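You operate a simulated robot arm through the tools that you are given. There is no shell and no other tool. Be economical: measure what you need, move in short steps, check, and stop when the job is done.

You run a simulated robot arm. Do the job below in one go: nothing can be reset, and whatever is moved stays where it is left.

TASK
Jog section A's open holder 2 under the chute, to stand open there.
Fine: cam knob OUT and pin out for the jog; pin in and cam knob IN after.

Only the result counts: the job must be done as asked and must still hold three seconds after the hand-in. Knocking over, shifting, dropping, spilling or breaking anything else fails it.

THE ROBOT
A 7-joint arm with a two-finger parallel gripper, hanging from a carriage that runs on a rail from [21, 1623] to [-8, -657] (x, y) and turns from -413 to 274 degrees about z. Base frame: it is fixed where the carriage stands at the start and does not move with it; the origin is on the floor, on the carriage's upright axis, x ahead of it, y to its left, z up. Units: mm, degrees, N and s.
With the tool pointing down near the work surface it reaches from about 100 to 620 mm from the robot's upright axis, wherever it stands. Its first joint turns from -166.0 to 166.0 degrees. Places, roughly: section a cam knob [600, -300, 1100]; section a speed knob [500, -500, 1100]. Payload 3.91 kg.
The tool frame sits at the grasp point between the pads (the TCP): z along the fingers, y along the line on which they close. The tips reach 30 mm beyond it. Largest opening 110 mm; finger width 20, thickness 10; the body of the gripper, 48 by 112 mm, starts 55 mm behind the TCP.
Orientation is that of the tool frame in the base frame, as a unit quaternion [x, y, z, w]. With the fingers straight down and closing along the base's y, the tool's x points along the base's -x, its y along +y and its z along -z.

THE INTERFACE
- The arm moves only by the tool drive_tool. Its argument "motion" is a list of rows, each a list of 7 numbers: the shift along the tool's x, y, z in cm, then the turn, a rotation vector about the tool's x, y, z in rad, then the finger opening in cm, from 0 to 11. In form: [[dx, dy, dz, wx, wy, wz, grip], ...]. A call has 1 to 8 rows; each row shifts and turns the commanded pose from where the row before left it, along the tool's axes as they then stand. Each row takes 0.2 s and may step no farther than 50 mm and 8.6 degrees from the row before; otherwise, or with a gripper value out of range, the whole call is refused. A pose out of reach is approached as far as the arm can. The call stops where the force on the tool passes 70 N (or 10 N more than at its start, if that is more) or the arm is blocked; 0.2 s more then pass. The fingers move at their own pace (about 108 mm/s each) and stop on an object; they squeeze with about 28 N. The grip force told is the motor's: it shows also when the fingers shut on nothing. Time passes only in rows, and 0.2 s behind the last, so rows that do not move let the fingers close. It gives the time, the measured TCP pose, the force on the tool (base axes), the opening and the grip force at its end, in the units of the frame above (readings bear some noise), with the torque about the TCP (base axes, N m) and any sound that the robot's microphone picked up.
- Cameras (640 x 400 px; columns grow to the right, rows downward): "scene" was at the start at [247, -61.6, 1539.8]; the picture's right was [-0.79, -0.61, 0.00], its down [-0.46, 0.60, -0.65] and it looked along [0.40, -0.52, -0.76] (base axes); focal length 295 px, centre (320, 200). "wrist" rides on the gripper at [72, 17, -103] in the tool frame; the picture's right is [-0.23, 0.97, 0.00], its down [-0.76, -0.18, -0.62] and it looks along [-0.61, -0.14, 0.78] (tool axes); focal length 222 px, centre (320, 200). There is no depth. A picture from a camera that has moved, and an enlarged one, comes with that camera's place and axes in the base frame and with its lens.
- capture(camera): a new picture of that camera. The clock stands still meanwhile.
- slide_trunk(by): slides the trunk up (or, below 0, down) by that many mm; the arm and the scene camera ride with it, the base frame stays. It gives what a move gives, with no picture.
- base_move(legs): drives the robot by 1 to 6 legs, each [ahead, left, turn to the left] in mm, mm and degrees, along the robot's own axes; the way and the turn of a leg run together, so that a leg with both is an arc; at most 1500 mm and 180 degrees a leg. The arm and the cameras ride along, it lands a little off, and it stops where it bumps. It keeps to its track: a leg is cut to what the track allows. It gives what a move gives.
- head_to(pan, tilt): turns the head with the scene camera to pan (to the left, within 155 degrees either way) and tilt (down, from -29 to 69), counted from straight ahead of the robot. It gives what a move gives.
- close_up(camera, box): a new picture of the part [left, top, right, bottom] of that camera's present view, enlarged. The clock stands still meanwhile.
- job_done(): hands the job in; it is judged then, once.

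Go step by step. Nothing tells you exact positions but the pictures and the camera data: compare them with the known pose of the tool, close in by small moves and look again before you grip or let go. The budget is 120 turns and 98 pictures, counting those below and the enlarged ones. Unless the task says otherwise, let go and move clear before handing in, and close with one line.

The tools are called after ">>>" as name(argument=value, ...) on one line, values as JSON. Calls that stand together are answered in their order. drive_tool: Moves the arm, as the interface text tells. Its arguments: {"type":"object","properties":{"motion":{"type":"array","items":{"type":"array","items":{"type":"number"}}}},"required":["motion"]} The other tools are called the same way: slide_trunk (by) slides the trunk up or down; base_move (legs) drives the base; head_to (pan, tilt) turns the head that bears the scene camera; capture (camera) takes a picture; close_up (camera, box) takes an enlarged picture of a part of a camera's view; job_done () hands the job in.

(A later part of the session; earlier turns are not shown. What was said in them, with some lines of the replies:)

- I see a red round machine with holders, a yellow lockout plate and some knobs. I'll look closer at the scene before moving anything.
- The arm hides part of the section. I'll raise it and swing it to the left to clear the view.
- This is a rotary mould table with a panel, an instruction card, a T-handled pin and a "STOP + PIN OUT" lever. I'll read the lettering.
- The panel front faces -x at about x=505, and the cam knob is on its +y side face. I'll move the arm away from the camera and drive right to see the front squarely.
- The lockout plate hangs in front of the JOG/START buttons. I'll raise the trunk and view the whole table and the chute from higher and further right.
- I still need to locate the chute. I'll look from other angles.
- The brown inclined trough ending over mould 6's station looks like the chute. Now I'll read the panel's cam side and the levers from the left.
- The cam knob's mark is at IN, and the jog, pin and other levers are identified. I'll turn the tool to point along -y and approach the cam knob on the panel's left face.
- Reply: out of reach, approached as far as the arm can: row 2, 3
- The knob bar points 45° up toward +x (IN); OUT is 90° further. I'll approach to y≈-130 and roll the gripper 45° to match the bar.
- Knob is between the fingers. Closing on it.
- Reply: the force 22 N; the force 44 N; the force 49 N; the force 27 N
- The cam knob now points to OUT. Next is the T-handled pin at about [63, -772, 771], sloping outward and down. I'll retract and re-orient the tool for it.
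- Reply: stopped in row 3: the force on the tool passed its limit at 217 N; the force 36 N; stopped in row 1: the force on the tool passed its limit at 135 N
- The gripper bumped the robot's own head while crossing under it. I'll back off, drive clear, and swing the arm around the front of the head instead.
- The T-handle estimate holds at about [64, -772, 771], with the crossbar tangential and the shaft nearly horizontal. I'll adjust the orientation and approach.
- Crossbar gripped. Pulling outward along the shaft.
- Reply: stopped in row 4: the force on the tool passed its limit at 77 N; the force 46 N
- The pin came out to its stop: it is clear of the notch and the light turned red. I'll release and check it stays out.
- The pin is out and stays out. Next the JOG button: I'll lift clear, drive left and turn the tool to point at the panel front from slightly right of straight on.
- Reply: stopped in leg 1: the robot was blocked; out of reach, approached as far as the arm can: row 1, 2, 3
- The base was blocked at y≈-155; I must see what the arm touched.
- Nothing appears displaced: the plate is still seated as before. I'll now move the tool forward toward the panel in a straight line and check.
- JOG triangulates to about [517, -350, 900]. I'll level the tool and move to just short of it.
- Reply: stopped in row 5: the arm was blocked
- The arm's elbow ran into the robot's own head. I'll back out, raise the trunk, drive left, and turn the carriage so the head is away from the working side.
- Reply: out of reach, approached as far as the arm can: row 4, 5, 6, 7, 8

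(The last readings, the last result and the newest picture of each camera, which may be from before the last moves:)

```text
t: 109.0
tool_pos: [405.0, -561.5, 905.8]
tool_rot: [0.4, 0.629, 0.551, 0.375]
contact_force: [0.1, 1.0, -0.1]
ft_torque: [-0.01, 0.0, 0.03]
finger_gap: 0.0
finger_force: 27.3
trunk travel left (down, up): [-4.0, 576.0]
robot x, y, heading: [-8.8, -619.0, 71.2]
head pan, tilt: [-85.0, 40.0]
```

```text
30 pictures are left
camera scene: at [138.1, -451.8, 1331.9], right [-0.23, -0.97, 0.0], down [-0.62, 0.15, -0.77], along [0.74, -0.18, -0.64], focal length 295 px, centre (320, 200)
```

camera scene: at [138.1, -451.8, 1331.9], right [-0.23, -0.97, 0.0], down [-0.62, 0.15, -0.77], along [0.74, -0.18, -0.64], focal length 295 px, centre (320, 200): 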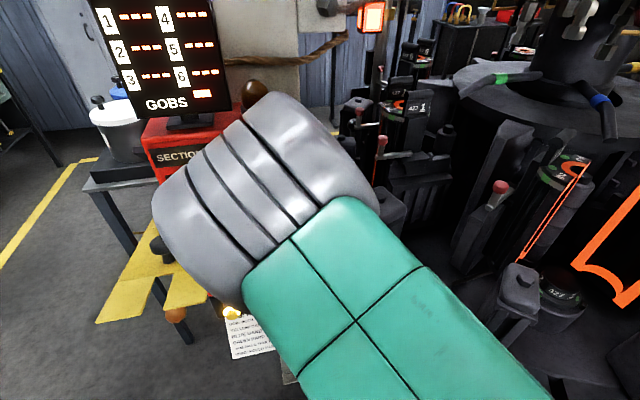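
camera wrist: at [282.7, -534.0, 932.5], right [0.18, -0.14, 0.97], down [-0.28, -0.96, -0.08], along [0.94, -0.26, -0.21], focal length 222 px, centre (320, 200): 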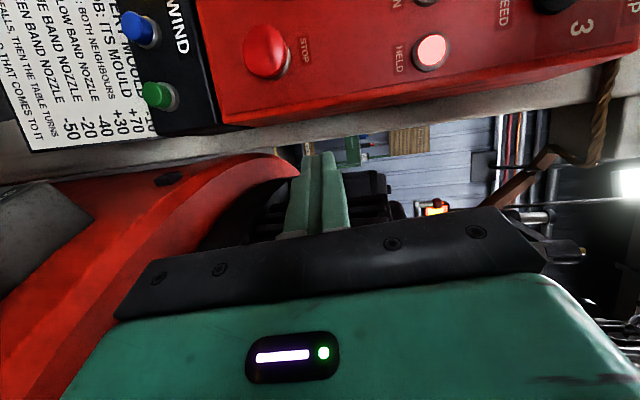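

The elbow would pass close above the lockout plate. I'll raise the trunk by 120 and lower the tool with the arm to get the elbow higher.

>>> slide_trunk(by=120)

>>> drive_tool(motion=[[0, -4, -0.4, 0, 0, 0, 0], [0, -4, -0.4, 0, 0, 0, 0], [0, -4, -0.4, 0, 0, 0, 0]])

>>> capture(camera="scene")

```text
t: 110.5
tool_pos: [405.3, -562.4, 1027.3]
tool_rot: [0.399, 0.629, 0.551, 0.376]
contact_force: [0.1, 0.6, -0.2]
ft_torque: [-0.04, -0.01, -0.02]
finger_gap: 0.4
finger_force: 28.0
trunk travel left (down, up): [-124.0, 456.0]
robot x, y, heading: [-4.6, -621.4, 71.2]
head pan, tilt: [-85.0, 40.0]
```

```text
t: 111.3
tool_pos: [388.3, -568.6, 909.6]
tool_rot: [0.399, 0.63, 0.551, 0.375]
contact_force: [0.3, 0.7, -0.2]
ft_torque: [0.02, -0.02, 0.0]
finger_gap: 0.0
finger_force: 28.1
out of reach, approached as far as the arm can: row 1
trunk travel left (down, up): [-124.0, 456.0]
robot x, y, heading: [-9.2, -618.1, 71.4]
head pan, tilt: [-85.0, 40.0]
```

```text
29 pictures are left
camera scene: at [137.5, -451.7, 1452.0], right [-0.23, -0.97, 0.0], down [-0.63, 0.15, -0.77], along [0.74, -0.18, -0.64], focal length 295 px, centre (320, 200)
```

scene: 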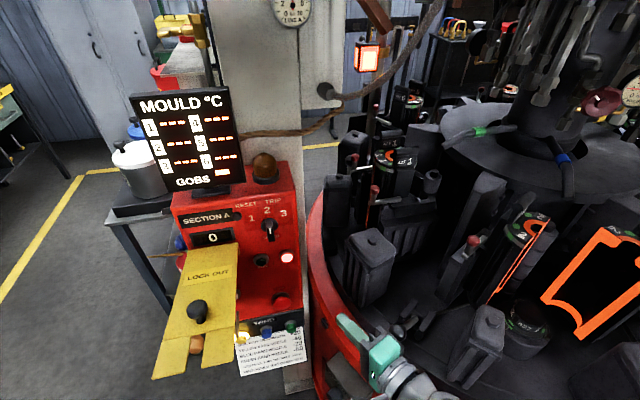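

The elbow is clear now. Moving along the rail to bring the fingertips in front of JOG.

>>> base_move(legs=[[180, 60, 0]])

>>> capture(camera="wrist")

>>> capture(camera="scene")

```text
t: 112.8
tool_pos: [392.2, -376.0, 911.2]
tool_rot: [0.399, 0.629, 0.552, 0.375]
contact_force: [0.5, -0.1, -0.1]
ft_torque: [0.0, 0.04, -0.03]
finger_gap: 0.0
finger_force: 27.8
trunk travel left (down, up): [-124.0, 456.0]
robot x, y, heading: [-3.7, -430.0, 71.7]
head pan, tilt: [-85.0, 40.0]
```

```text
28 pictures are left
camera wrist: at [270.0, -349.3, 936.4], right [0.18, -0.14, 0.97], down [-0.28, -0.96, -0.08], along [0.94, -0.26, -0.21], focal length 222 px, centre (320, 200)
```

wrist: 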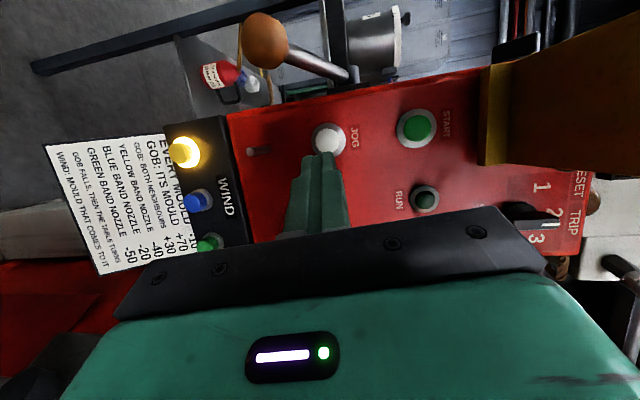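

```text
27 pictures are left
camera scene: at [139.8, -260.9, 1452.0], right [-0.23, -0.97, 0.0], down [-0.63, 0.15, -0.77], along [0.75, -0.18, -0.64], focal length 295 px, centre (320, 200)
```

scene: 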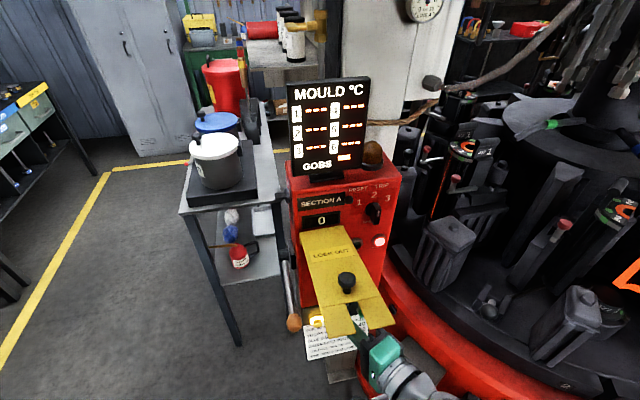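

>>> drive_tool(motion=[[-0.9, 0, 2.8, 0, 0, 0, 0], [-0.9, 0, 2.8, 0, 0, 0, 0], [-0.9, 0, 2.6, 0, 0, 0, 0]])

>>> close_up(camera="wrist", box=[220, 80, 440, 240])

```text
t: 113.7
tool_pos: [476.4, -369.9, 902.9]
tool_rot: [0.399, 0.629, 0.551, 0.375]
contact_force: [-0.2, 0.6, 0.5]
ft_torque: [-0.01, -0.02, -0.02]
finger_gap: 0.0
finger_force: 27.7
trunk travel left (down, up): [-124.0, 456.0]
robot x, y, heading: [-3.5, -436.0, 71.7]
head pan, tilt: [-85.0, 40.0]
```

```text
2.50 times, centred on (330, 160) of wrist
camera zoom: at [354.4, -343.3, 928.6], right [0.18, -0.14, 0.97], down [-0.28, -0.96, -0.08], along [0.94, -0.26, -0.21], focal length 555 px, centre (295, 300)
```

zoom: 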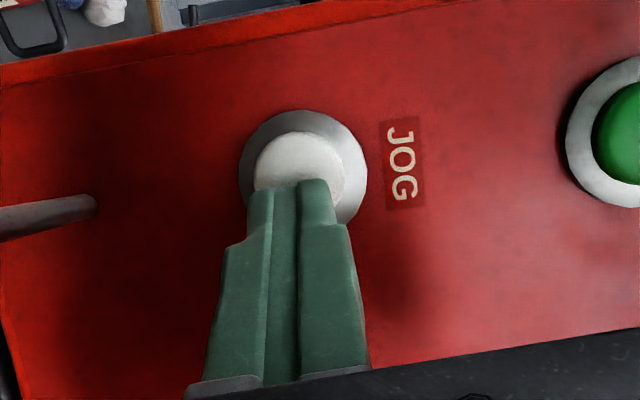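

>>> drive_tool(motion=[[-0.3, 0.05, 0.6, 0, 0, 0, 0], [-0.3, 0.05, 0.6, 0, 0, 0, 0]])

>>> drive_tool(motion=[[-0.2, 0.03, 0.4, 0, 0, 0, 0]])

```text
t: 114.2
tool_pos: [488.6, -371.1, 900.5]
tool_rot: [0.399, 0.631, 0.551, 0.375]
contact_force: [-14.9, -2.4, 4.9]
ft_torque: [0.0, -0.17, 0.11]
finger_gap: 0.0
finger_force: 27.5
trunk travel left (down, up): [-124.0, 456.0]
robot x, y, heading: [-4.2, -431.6, 71.6]
head pan, tilt: [-85.0, 40.0]
heard: click
```

```text
t: 114.7
tool_pos: [490.1, -371.6, 901.5]
tool_rot: [0.4, 0.63, 0.551, 0.374]
contact_force: [-30.5, -3.9, 13.1]
ft_torque: [0.09, -0.41, 0.13]
finger_gap: 0.0
finger_force: 28.1
trunk travel left (down, up): [-124.0, 456.0]
robot x, y, heading: [-7.2, -429.5, 71.8]
head pan, tilt: [-85.0, 40.0]
```

A click was heard. I'll back off slightly and look at the table.

>>> drive_tool(motion=[[0.5, -0.08, -1.2, 0, 0, 0, 0], [0.3, 0, -1.0, 0, 0, 0, 0]])

>>> head_to(pan=-118, tilt=35)

>>> capture(camera="scene")

```text
t: 115.2
tool_pos: [472.6, -370.6, 904.2]
tool_rot: [0.399, 0.63, 0.552, 0.373]
contact_force: [0.6, 0.6, 0.2]
ft_torque: [0.04, 0.03, 0.0]
finger_gap: 0.0
finger_force: 27.9
trunk travel left (down, up): [-124.0, 456.0]
robot x, y, heading: [-4.5, -429.5, 71.8]
head pan, tilt: [-85.0, 40.0]
```

```text
t: 116.2
tool_pos: [471.2, -371.8, 903.0]
tool_rot: [0.399, 0.63, 0.551, 0.374]
contact_force: [0.6, 0.1, 0.1]
ft_torque: [-0.02, -0.04, 0.01]
finger_gap: 0.2
finger_force: 27.5
trunk travel left (down, up): [-124.0, 456.0]
robot x, y, heading: [-5.5, -431.0, 71.7]
head pan, tilt: [-118.0, 35.0]
```

```text
25 pictures are left
camera scene: at [118.0, -305.1, 1459.5], right [-0.72, -0.69, 0.0], down [-0.4, 0.41, -0.82], along [0.57, -0.59, -0.57], focal length 295 px, centre (320, 200)
```

scene: 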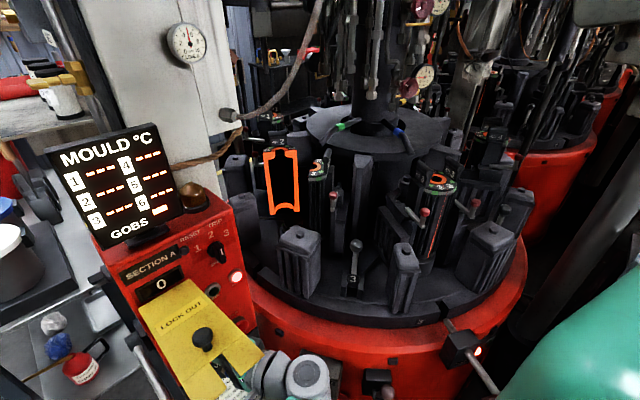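

Holder 2 has advanced one station clockwise. I'll check that the table rests at a station before pressing again.

>>> close_up(camera="scene", box=[330, 220, 530, 380])

```text
2.50 times, centred on (430, 300) of scene
camera zoom: at [118.0, -305.1, 1459.5], right [-0.72, -0.69, 0.0], down [-0.4, 0.41, -0.82], along [0.57, -0.59, -0.57], focal length 737 px, centre (45, -50)
```

zoom: 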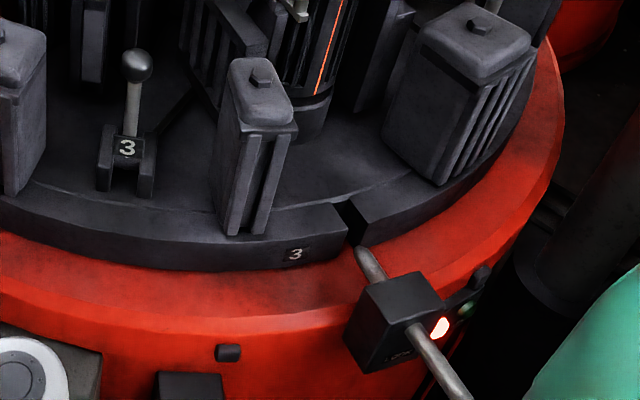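

The table rests exactly with notch 3 at the pin. Pressing JOG once more, the same way.

>>> drive_tool(motion=[[-0.8, 0.08, 2.0, 0, 0, 0, 0], [-0.4, 0.05, 0.8, 0, 0, 0, 0]])

```text
t: 117.0
tool_pos: [491.6, -373.3, 900.6]
tool_rot: [0.398, 0.631, 0.551, 0.374]
contact_force: [-52.1, -2.4, 12.7]
ft_torque: [0.15, -0.43, 0.37]
finger_gap: 0.0
finger_force: 27.9
trunk travel left (down, up): [-124.0, 456.0]
robot x, y, heading: [-9.2, -431.0, 71.7]
head pan, tilt: [-118.0, 35.0]
heard: click
stopped in row 2: the force on the tool passed its limit at 71 N (the readings are from after the stop); the commanded pose is now the measured one
```

>>> drive_tool(motion=[[0.4, -0.05, -1.5, 0, 0, 0, 0], [0.4, 0, -2.5, 0, 0, 0, 0], [0.4, 0, -3.5, 0, 0, 0, 0], [0, 0, 0, 0, 0, 0, 0], [0, 0, 0, 0, 0, 0, 0], [0, 0, 0, 0, 0, 0, 0]])

>>> capture(camera="scene")

>>> close_up(camera="scene", box=[380, 260, 500, 370])

```text
t: 118.4
tool_pos: [429.7, -390.2, 912.9]
tool_rot: [0.397, 0.629, 0.552, 0.377]
contact_force: [-0.4, -0.4, 0.4]
ft_torque: [0.02, 0.01, 0.02]
finger_gap: 0.1
finger_force: 27.8
trunk travel left (down, up): [-124.0, 456.0]
robot x, y, heading: [-5.1, -428.5, 71.9]
head pan, tilt: [-118.0, 35.0]
```

```text
23 pictures are left
camera scene: at [117.8, -305.3, 1459.5], right [-0.72, -0.69, 0.0], down [-0.4, 0.41, -0.82], along [0.57, -0.59, -0.57], focal length 295 px, centre (320, 200)
```

scene: 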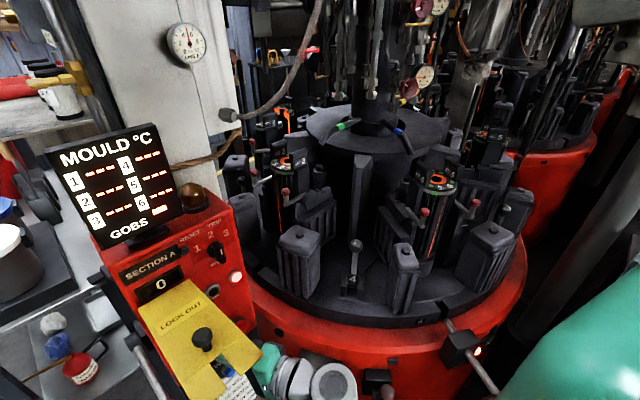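

```text
3.64 times, centred on (440, 315) of scene
camera zoom: at [117.8, -305.3, 1459.5], right [-0.72, -0.69, 0.0], down [-0.4, 0.41, -0.82], along [0.57, -0.59, -0.57], focal length 1071 px, centre (-116, -218)
```

zoom: 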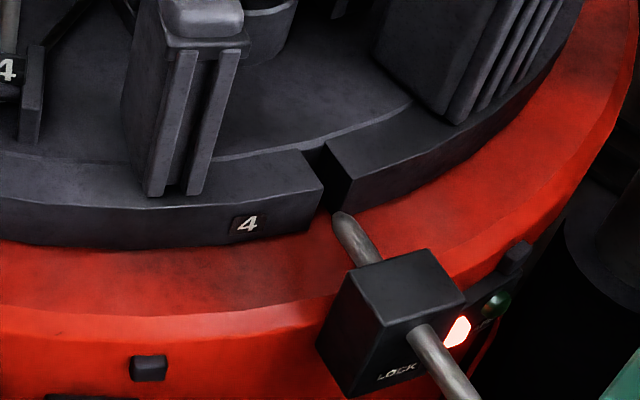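

Notch 4 is now at the pin and holder 2 sits at the chute station. Next the pin goes back in: I'll leave the panel front sideways, rise, drive left and turn the carriage back.

>>> base_move(legs=[[-180, -60, 0]])

>>> slide_trunk(by=350)

>>> base_move(legs=[[870, 290, 0], [0, 0, -71]])

>>> drive_tool(motion=[[0, 0, 0, 0.148, 0, 0, 0], [0, 0, 0, 0.148, 0, 0, 0], [0, 0, 0, 0.148, 0, 0, 0], [0, 0, 0, 0.148, 0, 0, 0], [0, 0, 0, 0.148, 0, 0, 0], [0, 0, 0, 0.148, 0, 0, 0], [0, 0, 0, 0.148, 0, 0, 0], [0, 0, 0, 0.148, 0, 0, 0]])

```text
t: 120.0
tool_pos: [427.9, -583.2, 911.8]
tool_rot: [0.397, 0.629, 0.552, 0.376]
contact_force: [0.0, 0.0, -0.5]
ft_torque: [0.03, 0.01, 0.02]
finger_gap: 0.0
finger_force: 27.9
trunk travel left (down, up): [-124.0, 456.0]
robot x, y, heading: [-8.2, -624.2, 71.5]
head pan, tilt: [-118.0, 35.0]
```

```text
t: 123.4
tool_pos: [427.1, -583.0, 1262.5]
tool_rot: [0.397, 0.628, 0.553, 0.377]
contact_force: [-0.7, 0.0, -0.8]
ft_torque: [0.04, 0.03, 0.02]
finger_gap: 0.0
finger_force: 28.2
trunk travel left (down, up): [-474.0, 106.0]
robot x, y, heading: [-10.8, -623.7, 71.7]
head pan, tilt: [-118.0, 35.0]
```

```text
t: 131.3
tool_pos: [182.2, -97.1, 1261.8]
tool_rot: [0.69, 0.279, 0.228, 0.628]
contact_force: [0.7, 0.1, 0.1]
ft_torque: [0.02, 0.0, 0.02]
finger_gap: 0.0
finger_force: 27.7
trunk travel left (down, up): [-474.0, 106.0]
robot x, y, heading: [3.7, 305.3, 0.1]
head pan, tilt: [-118.0, 35.0]
```

```text
t: 133.1
tool_pos: [180.5, -97.1, 1262.9]
tool_rot: [0.923, 0.358, 0.033, 0.135]
contact_force: [-0.8, -0.1, -1.0]
ft_torque: [-0.04, -0.02, 0.03]
finger_gap: 0.1
finger_force: 27.7
trunk travel left (down, up): [-474.0, 106.0]
robot x, y, heading: [4.7, 302.0, 0.0]
head pan, tilt: [-118.0, 35.0]
```

>>> drive_tool(motion=[[0, 0, 0, 0, 0, -0.105, 2], [0, 0, 0, 0, 0, -0.105, 4], [0, 0, 0, 0, 0, -0.105, 6]])

>>> base_move(legs=[[0, -625, 0]])

>>> capture(camera="wrist")

```text
t: 133.9
tool_pos: [180.1, -96.8, 1264.2]
tool_rot: [0.855, 0.499, 0.013, 0.14]
contact_force: [0.0, -0.2, 0.6]
ft_torque: [0.02, -0.04, -0.02]
finger_gap: 60.2
finger_force: 0.0
trunk travel left (down, up): [-474.0, 106.0]
robot x, y, heading: [-0.0, 304.3, 0.2]
head pan, tilt: [-118.0, 35.0]
```

```text
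t: 137.4
tool_pos: [176.2, -722.3, 1262.4]
tool_rot: [0.853, 0.502, 0.013, 0.139]
contact_force: [0.0, 0.2, 0.5]
ft_torque: [0.0, -0.01, 0.0]
finger_gap: 59.8
finger_force: 0.0
trunk travel left (down, up): [-474.0, 106.0]
robot x, y, heading: [-0.9, -322.7, 0.6]
head pan, tilt: [-118.0, 35.0]
```

```text
21 pictures are left
camera wrist: at [209.6, -643.7, 1357.5], right [0.72, -0.64, 0.27], down [-0.63, -0.43, 0.64], along [-0.29, -0.63, -0.72], focal length 222 px, centre (320, 200)
```

wrist: 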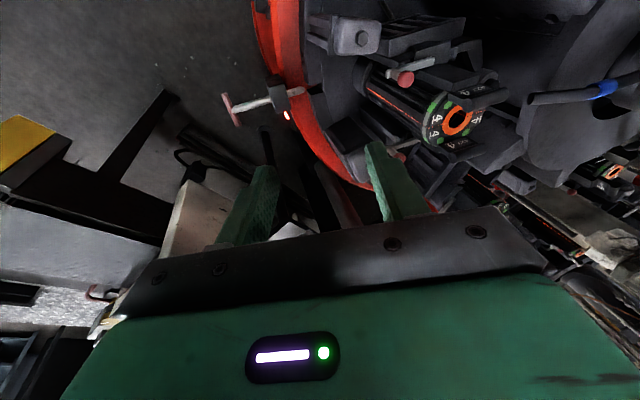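

>>> drive_tool(motion=[[-1.68, -3.32, -0.66, 0, 0, 0, 6], [-1.68, -3.32, -0.66, 0, 0, 0, 6], [-1.68, -3.32, -0.66, 0, 0, 0, 6], [-1.68, -3.32, -0.66, 0, 0, 0, 6]])

>>> slide_trunk(by=-385)

>>> capture(camera="wrist")

```text
t: 138.4
tool_pos: [27.2, -715.8, 1262.3]
tool_rot: [0.852, 0.503, 0.013, 0.14]
contact_force: [1.1, 0.1, -0.3]
ft_torque: [-0.03, 0.04, 0.01]
finger_gap: 59.7
finger_force: 0.1
trunk travel left (down, up): [-474.0, 106.0]
robot x, y, heading: [-4.6, -325.2, 0.6]
head pan, tilt: [-118.0, 35.0]
```

```text
t: 142.1
tool_pos: [26.5, -714.0, 879.4]
tool_rot: [0.853, 0.502, 0.013, 0.139]
contact_force: [-1.1, 0.6, 0.5]
ft_torque: [0.0, -0.04, -0.01]
finger_gap: 59.8
finger_force: 0.0
trunk travel left (down, up): [-89.0, 491.0]
robot x, y, heading: [-6.4, -321.9, 0.8]
head pan, tilt: [-118.0, 35.0]
```

```text
20 pictures are left
camera wrist: at [59.8, -636.4, 972.9], right [0.72, -0.64, 0.27], down [-0.63, -0.43, 0.64], along [-0.29, -0.63, -0.72], focal length 222 px, centre (320, 200)
```

wrist: 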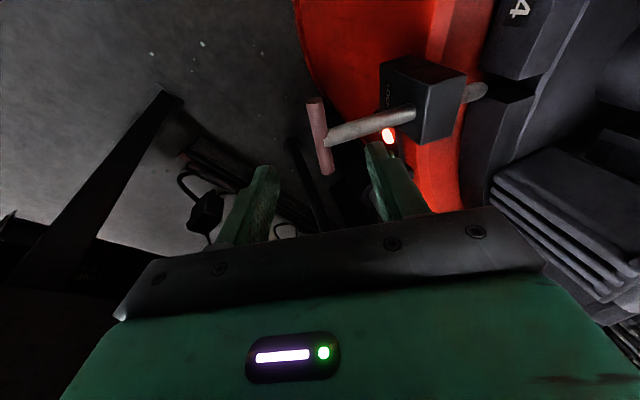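

>>> drive_tool(motion=[[0.12, -0.05, 4.0, 0, 0, 0, 6], [0.12, -0.05, 4.0, 0, 0, 0, 6], [0.13, -0.05, 3.0, 0, 0, 0, 6]])

>>> close_up(camera="wrist", box=[180, 60, 480, 240])

```text
t: 142.9
tool_pos: [44.8, -737.3, 771.5]
tool_rot: [0.853, 0.502, 0.013, 0.14]
contact_force: [-0.8, 0.4, 0.3]
ft_torque: [-0.03, 0.01, 0.02]
finger_gap: 60.0
finger_force: 0.0
trunk travel left (down, up): [-89.0, 491.0]
robot x, y, heading: [-3.7, -323.9, 0.5]
head pan, tilt: [-118.0, 35.0]
```

```text
2.13 times, centred on (330, 150) of wrist
camera zoom: at [78.2, -657.5, 865.5], right [0.72, -0.64, 0.27], down [-0.63, -0.43, 0.64], along [-0.29, -0.63, -0.72], focal length 474 px, centre (299, 307)
```

zoom: 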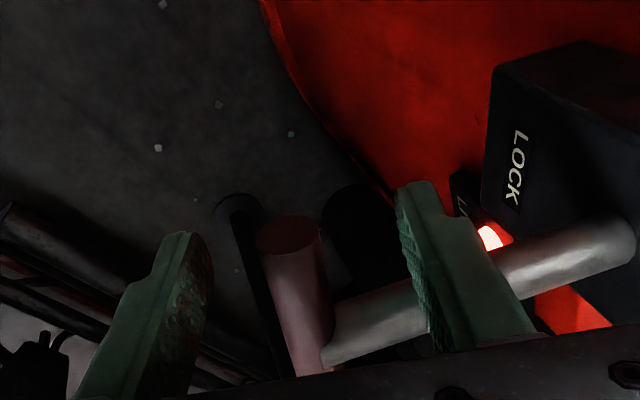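

>>> drive_tool(motion=[[0, 0, 0, 0, 0, 0, 3], [0, 0, 0, 0, 0, 0, 0.5], [0, 0, 0, 0, 0, 0, 0.5], [0, 0, 0, 0, 0, 0, 0.5], [0, 0.96, 0.25, 0, 0, 0, 0.5], [0, 0.96, 0.25, 0, 0, 0, 0.5], [0, 0.96, 0.25, 0, 0, 0, 0.5]])

>>> drive_tool(motion=[[0, 0.5, 0.13, 0, 0, 0, 0.5], [0, 0.4, 0.1, 0, 0, 0, 0.5]])

>>> capture(camera="wrist")

```text
t: 144.5
tool_pos: [68.5, -749.9, 770.5]
tool_rot: [0.854, 0.501, 0.014, 0.14]
contact_force: [-2.3, -1.5, 0.0]
ft_torque: [0.94, -0.6, -0.67]
finger_gap: 16.3
finger_force: 45.5
trunk travel left (down, up): [-89.0, 491.0]
robot x, y, heading: [-6.2, -326.2, 0.6]
head pan, tilt: [-118.0, 35.0]
```

```text
t: 145.1
tool_pos: [76.4, -754.2, 770.8]
tool_rot: [0.854, 0.502, 0.012, 0.139]
contact_force: [-9.4, 3.4, 0.5]
ft_torque: [0.32, -0.21, -0.84]
finger_gap: 15.8
finger_force: 44.4
trunk travel left (down, up): [-89.0, 491.0]
robot x, y, heading: [-4.1, -321.7, 0.7]
head pan, tilt: [-118.0, 35.0]
```

```text
18 pictures are left
camera wrist: at [108.9, -675.7, 865.7], right [0.72, -0.64, 0.27], down [-0.63, -0.43, 0.65], along [-0.3, -0.63, -0.72], focal length 222 px, centre (320, 200)
```

wrist: 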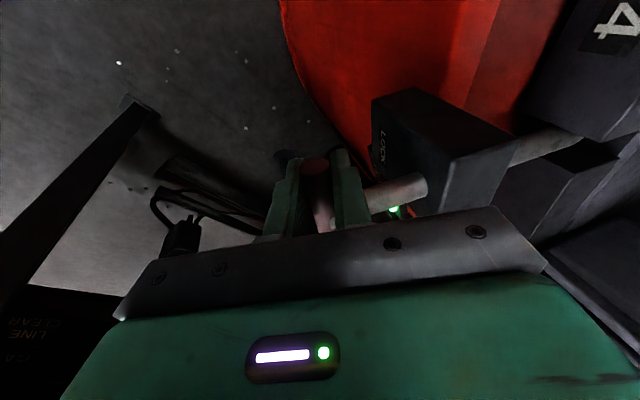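

Green light: the pin is in. A small extra push to seat it, then release.

>>> drive_tool(motion=[[0, 0.3, 0.08, 0, 0, 0, 0.5], [0, 0.2, 0.05, 0, 0, 0, 0.5]])

>>> drive_tool(motion=[[0, -0.2, 0, 0, 0, 0, 0.5], [0, 0, 0, 0, 0, 0, 3], [0, 0, 0, 0, 0, 0, 6], [0, 0, -3, 0, 0, 0, 6], [0, 0, -4, 0, 0, 0, 6], [0, 0, -4.5, 0, 0, 0, 6]])

>>> capture(camera="wrist")

```text
t: 145.7
tool_pos: [75.1, -754.4, 770.1]
tool_rot: [0.854, 0.501, 0.01, 0.136]
contact_force: [-23.3, 15.0, 10.2]
ft_torque: [0.51, -0.28, -0.89]
finger_gap: 16.3
finger_force: 45.1
trunk travel left (down, up): [-89.0, 491.0]
robot x, y, heading: [-7.9, -327.2, 0.5]
head pan, tilt: [-118.0, 35.0]
```

```text
t: 147.1
tool_pos: [60.4, -731.7, 882.9]
tool_rot: [0.853, 0.502, 0.014, 0.14]
contact_force: [-0.1, -0.2, 0.2]
ft_torque: [0.03, -0.06, 0.0]
finger_gap: 60.1
finger_force: 0.1
trunk travel left (down, up): [-89.0, 491.0]
robot x, y, heading: [-4.9, -326.2, 0.4]
head pan, tilt: [-118.0, 35.0]
```

```text
17 pictures are left
camera wrist: at [93.2, -652.9, 977.9], right [0.72, -0.64, 0.27], down [-0.63, -0.43, 0.64], along [-0.29, -0.63, -0.72], focal length 222 px, centre (320, 200)
```

wrist: 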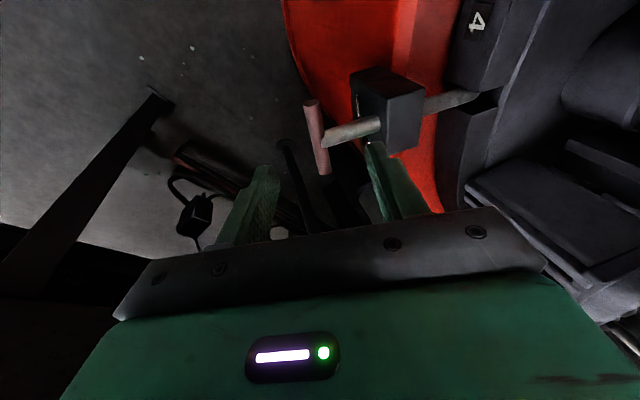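

The pin is in. Now back to the cam knob: rise, drive left, swing the arm round the front of the head and re-orient.

>>> slide_trunk(by=385)

>>> base_move(legs=[[0, 625, 0]])

>>> head_to(pan=-50, tilt=40)

```text
t: 150.8
tool_pos: [61.3, -730.9, 1267.6]
tool_rot: [0.853, 0.502, 0.014, 0.14]
contact_force: [-0.2, 0.3, 0.4]
ft_torque: [0.01, 0.0, 0.01]
finger_gap: 60.0
finger_force: 0.2
trunk travel left (down, up): [-474.0, 106.0]
robot x, y, heading: [-5.6, -326.5, 0.6]
head pan, tilt: [-118.0, 35.0]
```

```text
t: 154.3
tool_pos: [69.4, -116.0, 1267.7]
tool_rot: [0.852, 0.503, 0.014, 0.14]
contact_force: [0.4, -0.2, 0.3]
ft_torque: [-0.03, 0.02, -0.01]
finger_gap: 60.0
finger_force: 0.0
trunk travel left (down, up): [-474.0, 106.0]
robot x, y, heading: [1.4, 289.1, 0.7]
head pan, tilt: [-118.0, 35.0]
```

```text
t: 155.7
tool_pos: [68.1, -117.2, 1268.0]
tool_rot: [0.852, 0.504, 0.014, 0.14]
contact_force: [-0.3, 0.5, 0.5]
ft_torque: [0.0, 0.02, -0.01]
finger_gap: 59.8
finger_force: 0.1
trunk travel left (down, up): [-474.0, 106.0]
robot x, y, heading: [6.6, 291.5, 0.9]
head pan, tilt: [-50.0, 40.0]
```

>>> drive_tool(motion=[[3.27, 3.19, -1.3, 0, 0, 0, 7], [3.27, 3.19, -1.3, 0, 0, 0, 7], [3.27, 3.19, -1.3, 0, 0, 0, 7], [3.27, 3.19, -1.3, 0, 0, 0, 7], [3.27, 3.19, -1.3, 0, 0, 0, 7], [3.27, 3.19, -1.3, 0, 0, 0, 7], [3.27, 3.19, -1.3, 0, 0, 0, 7], [3.27, 3.19, -1.3, 0, 0, 0, 7]])

>>> drive_tool(motion=[[4.3, -2.28, -1.1, 0, 0, 0, 7], [4.3, -2.28, -1.1, 0, 0, 0, 7], [4.3, -2.28, -1.1, 0, 0, 0, 7], [4.3, -2.28, -1.1, 0, 0, 0, 7], [4.3, -2.28, -1.1, 0, 0, 0, 7], [4.3, -2.28, -1.1, 0, 0, 0, 7], [4.3, -2.28, -1.1, 0, 0, 0, 7], [4.3, -2.28, -1.1, 0, 0, 0, 7]])

>>> drive_tool(motion=[[0, 0, 0, -0.0714, -0.115, 0.0098, 7], [0, 0, 0, -0.0714, -0.115, 0.0098, 7], [0, 0, 0, -0.0714, -0.115, 0.0098, 7], [0, 0, 0, -0.0714, -0.115, 0.0098, 7], [0, 0, 0, -0.0714, -0.115, 0.0098, 7], [0, 0, 0, -0.0714, -0.115, 0.0098, 7], [0, 0, 0, -0.0714, -0.115, 0.0098, 7], [0, 0, 0, -0.0714, -0.115, 0.0098, 7]])

>>> drive_tool(motion=[[0, 0, 0, -0.0714, -0.115, 0.0098, 7], [0, 0, 0, -0.0714, -0.115, 0.0098, 7]])

```text
t: 157.5
tool_pos: [399.6, 16.7, 1403.1]
tool_rot: [0.853, 0.503, 0.014, 0.139]
contact_force: [-0.6, 0.0, 0.5]
ft_torque: [0.0, 0.0, 0.01]
finger_gap: 69.8
finger_force: 0.0
trunk travel left (down, up): [-474.0, 106.0]
robot x, y, heading: [5.4, 292.1, 0.8]
head pan, tilt: [-50.0, 40.0]
```

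```text
t: 159.3
tool_pos: [399.3, 415.7, 1399.1]
tool_rot: [0.853, 0.503, 0.013, 0.14]
contact_force: [0.4, -0.8, 0.0]
ft_torque: [0.01, 0.01, 0.01]
finger_gap: 70.0
finger_force: 0.1
trunk travel left (down, up): [-474.0, 106.0]
robot x, y, heading: [2.3, 289.5, 0.8]
head pan, tilt: [-50.0, 40.0]
```

```text
t: 161.1
tool_pos: [398.7, 415.4, 1399.2]
tool_rot: [0.716, 0.334, -0.219, 0.572]
contact_force: [-0.7, 0.6, 0.7]
ft_torque: [0.0, -0.03, 0.0]
finger_gap: 69.9
finger_force: 0.0
trunk travel left (down, up): [-474.0, 106.0]
robot x, y, heading: [5.6, 288.5, 0.7]
head pan, tilt: [-50.0, 40.0]
```

```text
t: 161.7
tool_pos: [398.2, 416.6, 1398.8]
tool_rot: [0.646, 0.275, -0.27, 0.659]
contact_force: [0.5, 1.8, -0.9]
ft_torque: [0.0, -0.02, 0.01]
finger_gap: 70.1
finger_force: 0.1
trunk travel left (down, up): [-474.0, 106.0]
robot x, y, heading: [4.0, 294.4, 0.5]
head pan, tilt: [-50.0, 40.0]
```

>>> slide_trunk(by=-419)

>>> drive_tool(motion=[[0, 4.2, 0, 0, 0, 0, 7], [0, 4.2, 0, 0, 0, 0, 7], [0, 4.2, 0, 0, 0, 0, 7], [0, 4.2, 0, 0, 0, 0, 7]])

>>> base_move(legs=[[0, -442, 0]])

>>> drive_tool(motion=[[1.3, 1.3, 4.0, 0, 0, 0, 7], [1.3, 1.3, 4.0, 0, 0, 0, 7], [1.3, 1.3, 4.0, 0, 0, 0, 7]])

>>> capture(camera="wrist")

```text
refused: -419 is not a number from -400 to 400
```

```text
t: 162.7
tool_pos: [517.6, 419.3, 1516.8]
tool_rot: [0.648, 0.274, -0.271, 0.657]
contact_force: [-1.0, 1.1, 0.1]
ft_torque: [0.02, 0.01, 0.02]
finger_gap: 70.2
finger_force: 0.0
trunk travel left (down, up): [-474.0, 106.0]
robot x, y, heading: [4.4, 292.5, 0.6]
head pan, tilt: [-50.0, 40.0]
```

```text
t: 165.4
tool_pos: [512.5, -30.1, 1517.1]
tool_rot: [0.648, 0.274, -0.272, 0.657]
contact_force: [0.1, 0.1, 0.6]
ft_torque: [0.0, 0.01, -0.03]
finger_gap: 70.3
finger_force: 0.0
trunk travel left (down, up): [-474.0, 106.0]
robot x, y, heading: [-0.9, -160.1, 0.4]
head pan, tilt: [-50.0, 40.0]
```

```text
t: 166.2
tool_pos: [568.6, -148.9, 1518.7]
tool_rot: [0.648, 0.274, -0.271, 0.657]
contact_force: [0.4, 1.2, 0.1]
ft_torque: [0.01, 0.0, -0.02]
finger_gap: 69.9
finger_force: 0.0
trunk travel left (down, up): [-474.0, 106.0]
robot x, y, heading: [-0.6, -158.3, 0.5]
head pan, tilt: [-50.0, 40.0]
```

```text
16 pictures are left
camera wrist: at [629.2, -45.5, 1477.3], right [0.53, 0.01, 0.85], down [-0.67, 0.62, 0.41], along [-0.52, -0.78, 0.34], focal length 222 px, centre (320, 200)
```

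wrist: 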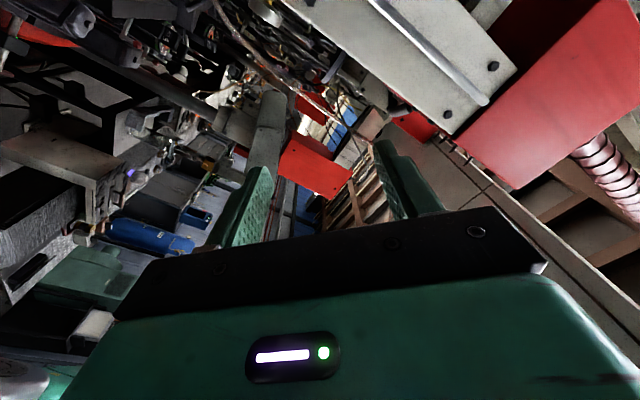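

>>> slide_trunk(by=-400)

>>> slide_trunk(by=-21)

>>> capture(camera="wrist")

```text
t: 170.0
tool_pos: [566.6, -150.1, 1118.5]
tool_rot: [0.647, 0.274, -0.272, 0.657]
contact_force: [0.4, 0.0, -0.3]
ft_torque: [0.0, -0.03, 0.0]
finger_gap: 70.1
finger_force: 0.0
trunk travel left (down, up): [-74.0, 506.0]
robot x, y, heading: [-1.8, -155.3, 0.7]
head pan, tilt: [-50.0, 40.0]
```

```text
t: 170.7
tool_pos: [567.1, -149.0, 1098.1]
tool_rot: [0.648, 0.273, -0.272, 0.657]
contact_force: [-0.1, 0.2, 0.3]
ft_torque: [0.03, 0.02, -0.02]
finger_gap: 69.9
finger_force: 0.0
trunk travel left (down, up): [-53.0, 527.0]
robot x, y, heading: [-1.8, -157.3, 0.8]
head pan, tilt: [-50.0, 40.0]
```

```text
15 pictures are left
camera wrist: at [629.5, -45.8, 1056.5], right [0.53, 0.01, 0.85], down [-0.67, 0.62, 0.41], along [-0.52, -0.78, 0.34], focal length 222 px, centre (320, 200)
```

wrist: 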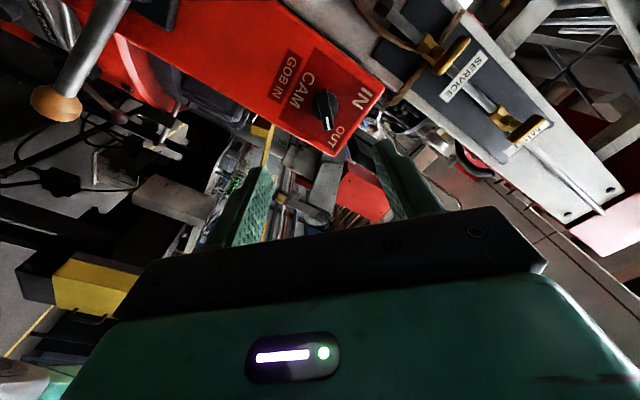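

>>> drive_tool(motion=[[0.25, 0.25, 4, 0, 0, 0, 7], [0.25, 0.2, 4, 0, 0, 0, 7], [0, 0, 3.5, 0, 0, 0, 7], [0, 0, 0, 0, 0, 0, 7]])

>>> close_up(camera="wrist", box=[200, 80, 440, 240])

```text
t: 171.7
tool_pos: [575.3, -264.3, 1098.0]
tool_rot: [0.648, 0.274, -0.272, 0.657]
contact_force: [1.0, -0.1, 0.3]
ft_torque: [-0.01, 0.03, -0.02]
finger_gap: 69.7
finger_force: 0.0
trunk travel left (down, up): [-53.0, 527.0]
robot x, y, heading: [-4.5, -154.7, 0.7]
head pan, tilt: [-50.0, 40.0]
```

```text
2.50 times, centred on (320, 160) of wrist
camera zoom: at [636.5, -159.7, 1058.1], right [0.53, 0.01, 0.85], down [-0.67, 0.62, 0.41], along [-0.52, -0.78, 0.34], focal length 555 px, centre (320, 300)
```

zoom: 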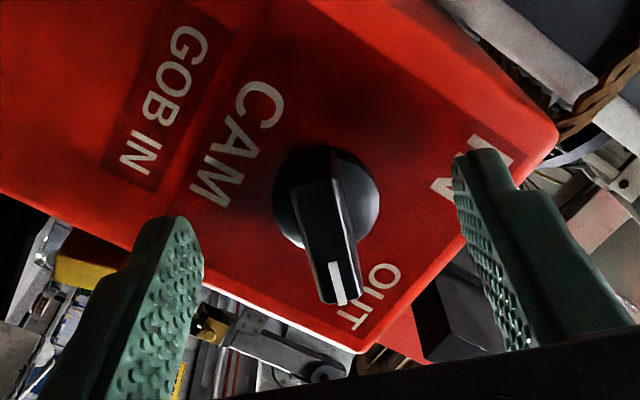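

Aligned. Gripping and turning back toward IN in steps.

>>> drive_tool(motion=[[0, 0, 0, 0, 0, 0, 3], [0, 0, 0, 0, 0, 0, 0.5], [0, 0, 0, 0, 0, 0, 0.5], [0, 0, 0, 0, 0, 0, 0.5]])

>>> drive_tool(motion=[[0, 0, 0, 0, 0, -0.13, 0.5], [0, 0, 0, 0, 0, -0.13, 0.5], [0, 0, 0, 0, 0, -0.13, 0.5], [0, 0, 0, 0, 0, -0.13, 0.5]])

```text
t: 172.7
tool_pos: [576.2, -263.6, 1100.7]
tool_rot: [0.648, 0.273, -0.272, 0.657]
contact_force: [3.8, 0.4, 8.2]
ft_torque: [0.6, -0.01, -0.24]
finger_gap: 12.2
finger_force: 44.9
trunk travel left (down, up): [-53.0, 527.0]
robot x, y, heading: [-2.2, -155.7, 0.8]
head pan, tilt: [-50.0, 40.0]
```

```text
t: 173.7
tool_pos: [575.3, -262.8, 1099.9]
tool_rot: [0.556, 0.43, -0.433, 0.564]
contact_force: [-5.8, 4.4, 15.9]
ft_torque: [0.9, -0.02, -0.61]
finger_gap: 11.8
finger_force: 44.8
trunk travel left (down, up): [-53.0, 527.0]
robot x, y, heading: [1.2, -158.0, 0.5]
head pan, tilt: [-50.0, 40.0]
```

>>> drive_tool(motion=[[0, 0, 0, 0, 0, -0.13, 0.5], [0, 0, 0, 0, 0, -0.13, 0.5], [0, 0, 0, 0, 0, -0.13, 0.5], [0, 0, 0, 0, 0, -0.13, 0.5]])

>>> drive_tool(motion=[[0, 0, 0, 0, 0, -0.13, 0.5], [0, 0, 0, 0, 0, -0.13, 0.5], [0, 0, 0, 0, 0, -0.13, 0.5], [0, 0, 0, 0, 0, -0.13, 0.5]])

>>> close_up(camera="wrist", box=[200, 80, 440, 240])

```text
t: 174.7
tool_pos: [573.0, -263.2, 1098.8]
tool_rot: [-0.426, -0.559, 0.563, -0.435]
contact_force: [-20.6, 8.3, 24.9]
ft_torque: [0.3, -0.08, -1.45]
finger_gap: 12.1
finger_force: 45.1
trunk travel left (down, up): [-53.0, 527.0]
robot x, y, heading: [-2.0, -158.1, 0.7]
head pan, tilt: [-50.0, 40.0]
```

```text
t: 175.7
tool_pos: [572.8, -265.3, 1099.4]
tool_rot: [-0.268, -0.649, 0.657, -0.275]
contact_force: [-32.7, 9.5, 37.1]
ft_torque: [0.02, -0.15, -1.59]
finger_gap: 12.0
finger_force: 44.7
trunk travel left (down, up): [-53.0, 527.0]
robot x, y, heading: [-1.5, -157.6, 0.6]
head pan, tilt: [-50.0, 40.0]
```

```text
2.50 times, centred on (320, 160) of wrist
camera zoom: at [532.7, -160.8, 1034.7], right [0.85, 0.0, -0.53], down [0.41, 0.63, 0.66], along [0.33, -0.77, 0.54], focal length 555 px, centre (320, 300)
```

zoom: 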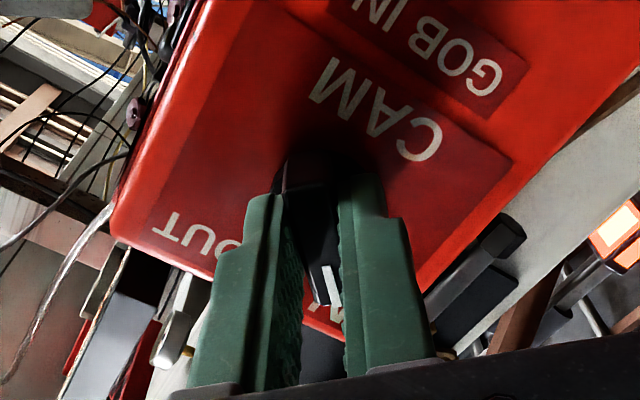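

>>> drive_tool(motion=[[0, -0.2, 0, 0, 0, -0.05, 0.5], [0, 0, 0, 0, 0, 0, 0.5], [0, 0, 0, 0, 0, 0, 4], [0, 0, 0, 0, 0, 0, 7], [0, 0, -4, 0, 0, 0, 7], [0, 0, -4.5, 0, 0, 0, 7]])

>>> close_up(camera="wrist", box=[250, 60, 400, 180])

```text
t: 177.1
tool_pos: [572.3, -178.3, 1099.7]
tool_rot: [-0.252, -0.657, 0.662, -0.26]
contact_force: [0.4, 0.3, -0.3]
ft_torque: [-0.01, -0.02, 0.0]
finger_gap: 70.3
finger_force: 0.0
trunk travel left (down, up): [-53.0, 527.0]
robot x, y, heading: [-2.8, -159.8, 0.8]
head pan, tilt: [-50.0, 40.0]
```

```text
3.33 times, centred on (325, 120) of wrist
camera zoom: at [528.8, -74.8, 1036.5], right [0.82, 0.0, -0.57], down [0.44, 0.63, 0.64], along [0.36, -0.77, 0.52], focal length 740 px, centre (303, 467)
```

zoom: 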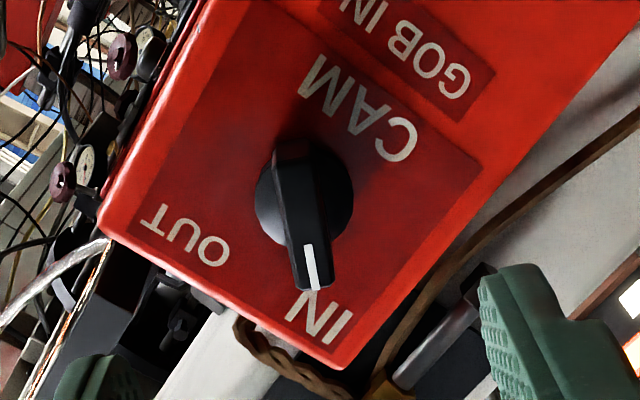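

The cam knob is back at IN. I'll withdraw the arm and check holder 2 under the chute.

>>> drive_tool(motion=[[0, 0, -5, 0, 0, 0, 7], [0, 0, -5, 0, 0, 0, 7], [0, 0, -5, 0, 0, 0, 7], [3.3, -3.1, 0, 0, 0, 0, 7], [3.3, -3.1, 0, 0, 0, 0, 7], [3.3, -3.1, 0, 0, 0, 0, 7], [3.3, -3.1, 0, 0, 0, 0, 7], [3.3, -3.1, 0, 0, 0, 0, 7]])

>>> slide_trunk(by=390)

>>> base_move(legs=[[0, -300, 0]])

>>> head_to(pan=-35, tilt=40)

>>> capture(camera="scene")

```text
t: 178.9
tool_pos: [342.9, -32.0, 1100.0]
tool_rot: [-0.251, -0.657, 0.662, -0.259]
contact_force: [0.2, 0.0, -0.5]
ft_torque: [0.0, 0.03, -0.02]
finger_gap: 70.0
finger_force: 0.0
trunk travel left (down, up): [-53.0, 527.0]
robot x, y, heading: [-5.2, -159.0, 0.6]
head pan, tilt: [-50.0, 40.0]
```

```text
t: 182.6
tool_pos: [344.9, -31.9, 1489.4]
tool_rot: [-0.253, -0.656, 0.662, -0.26]
contact_force: [-0.1, 0.8, 0.5]
ft_torque: [0.0, -0.01, 0.01]
finger_gap: 70.0
finger_force: 0.2
trunk travel left (down, up): [-443.0, 137.0]
robot x, y, heading: [-2.0, -158.3, 0.4]
head pan, tilt: [-50.0, 40.0]
```

```text
t: 184.7
tool_pos: [341.1, -324.6, 1489.8]
tool_rot: [-0.252, -0.656, 0.662, -0.26]
contact_force: [0.4, 0.4, 0.4]
ft_torque: [0.02, 0.01, 0.01]
finger_gap: 69.7
finger_force: 0.1
trunk travel left (down, up): [-443.0, 137.0]
robot x, y, heading: [-8.4, -451.2, 0.5]
head pan, tilt: [-50.0, 40.0]
```

```text
t: 185.4
tool_pos: [342.3, -324.5, 1490.9]
tool_rot: [-0.251, -0.656, 0.662, -0.26]
contact_force: [0.2, 0.1, -0.4]
ft_torque: [0.0, -0.02, 0.06]
finger_gap: 69.8
finger_force: 0.1
trunk travel left (down, up): [-443.0, 137.0]
robot x, y, heading: [-4.7, -449.7, 0.7]
head pan, tilt: [-35.0, 40.0]
```

```text
11 pictures are left
camera scene: at [264.0, -496.6, 1770.9], right [-0.57, -0.82, 0.0], down [-0.53, 0.36, -0.77], along [0.63, -0.43, -0.64], focal length 295 px, centre (320, 200)
```

scene: 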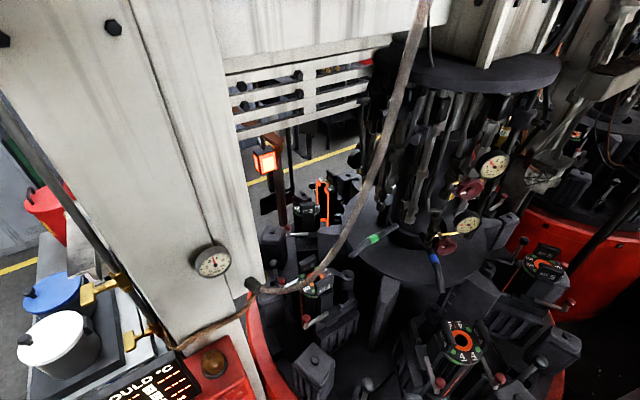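

>>> close_up(camera="scene", box=[230, 110, 380, 260])

>>> close_up(camera="scene", box=[360, 230, 580, 400])

```text
2.67 times, centred on (305, 185) of scene
camera zoom: at [264.0, -496.6, 1770.9], right [-0.57, -0.82, 0.0], down [-0.53, 0.36, -0.77], along [0.63, -0.43, -0.64], focal length 786 px, centre (360, 240)
```

zoom: 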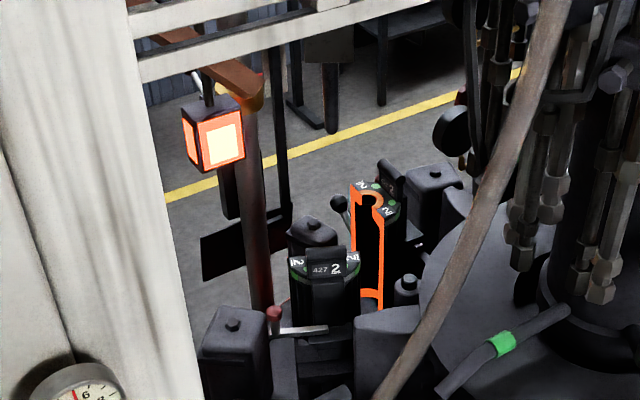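

```text
2.35 times, centred on (470, 315) of scene
camera zoom: at [264.0, -496.6, 1770.9], right [-0.57, -0.82, 0.0], down [-0.53, 0.36, -0.77], along [0.63, -0.43, -0.64], focal length 693 px, centre (-33, -71)
```

zoom: 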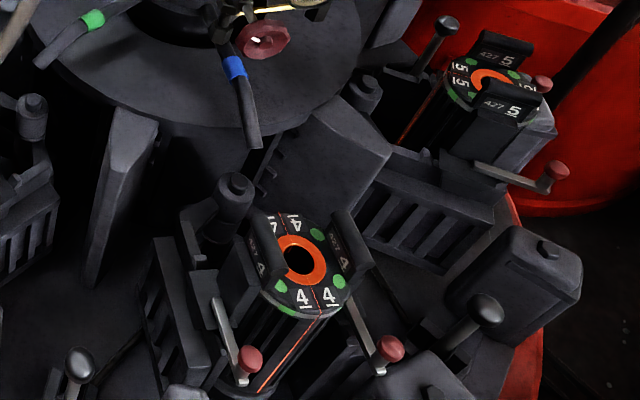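

Holder 2 stands open below the chute. One last check of the pin and panel area.

>>> head_to(pan=-55, tilt=58)

>>> capture(camera="scene")

```text
t: 186.3
tool_pos: [341.1, -324.5, 1491.6]
tool_rot: [-0.252, -0.656, 0.663, -0.259]
contact_force: [-0.1, -0.4, -0.7]
ft_torque: [-0.01, 0.0, 0.01]
finger_gap: 69.9
finger_force: 0.0
trunk travel left (down, up): [-443.0, 137.0]
robot x, y, heading: [-7.2, -449.5, 0.4]
head pan, tilt: [-55.0, 58.0]
```

```text
8 pictures are left
camera scene: at [234.1, -504.6, 1746.6], right [-0.81, -0.58, 0.0], down [-0.49, 0.69, -0.53], along [0.31, -0.43, -0.85], focal length 295 px, centre (320, 200)
```

scene: 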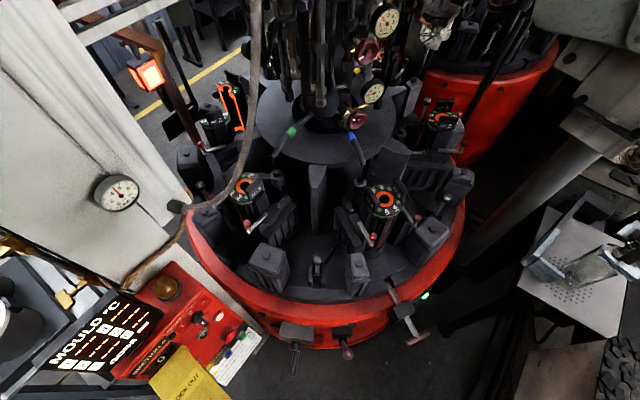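

>>> close_up(camera="scene", box=[500, 180, 640, 350])

```text
2.35 times, centred on (570, 265) of scene
camera zoom: at [234.1, -504.6, 1746.6], right [-0.81, -0.58, 0.0], down [-0.49, 0.69, -0.53], along [0.31, -0.43, -0.85], focal length 693 px, centre (-268, 47)
```

zoom: 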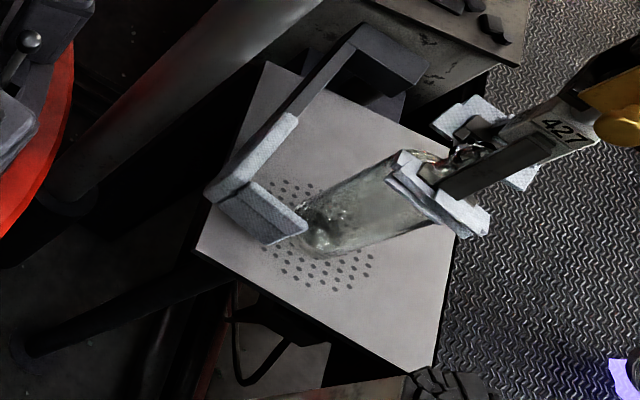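

The bottle at the take-out is still held upright, the pin light is green, the cam knob is at IN and the arm is clear, so I'm handing in.

>>> job_done()

```text
The job is handed in.
```

Section A's holder 2 was jogged two stations and stands open under the chute, with the pin back in (green light) and the cam knob back at IN. On the way the arm bumped the robot's own head twice, and the base was stopped once by something I could not identify. I saw nothing on the machine moved in the pictures afterwards.
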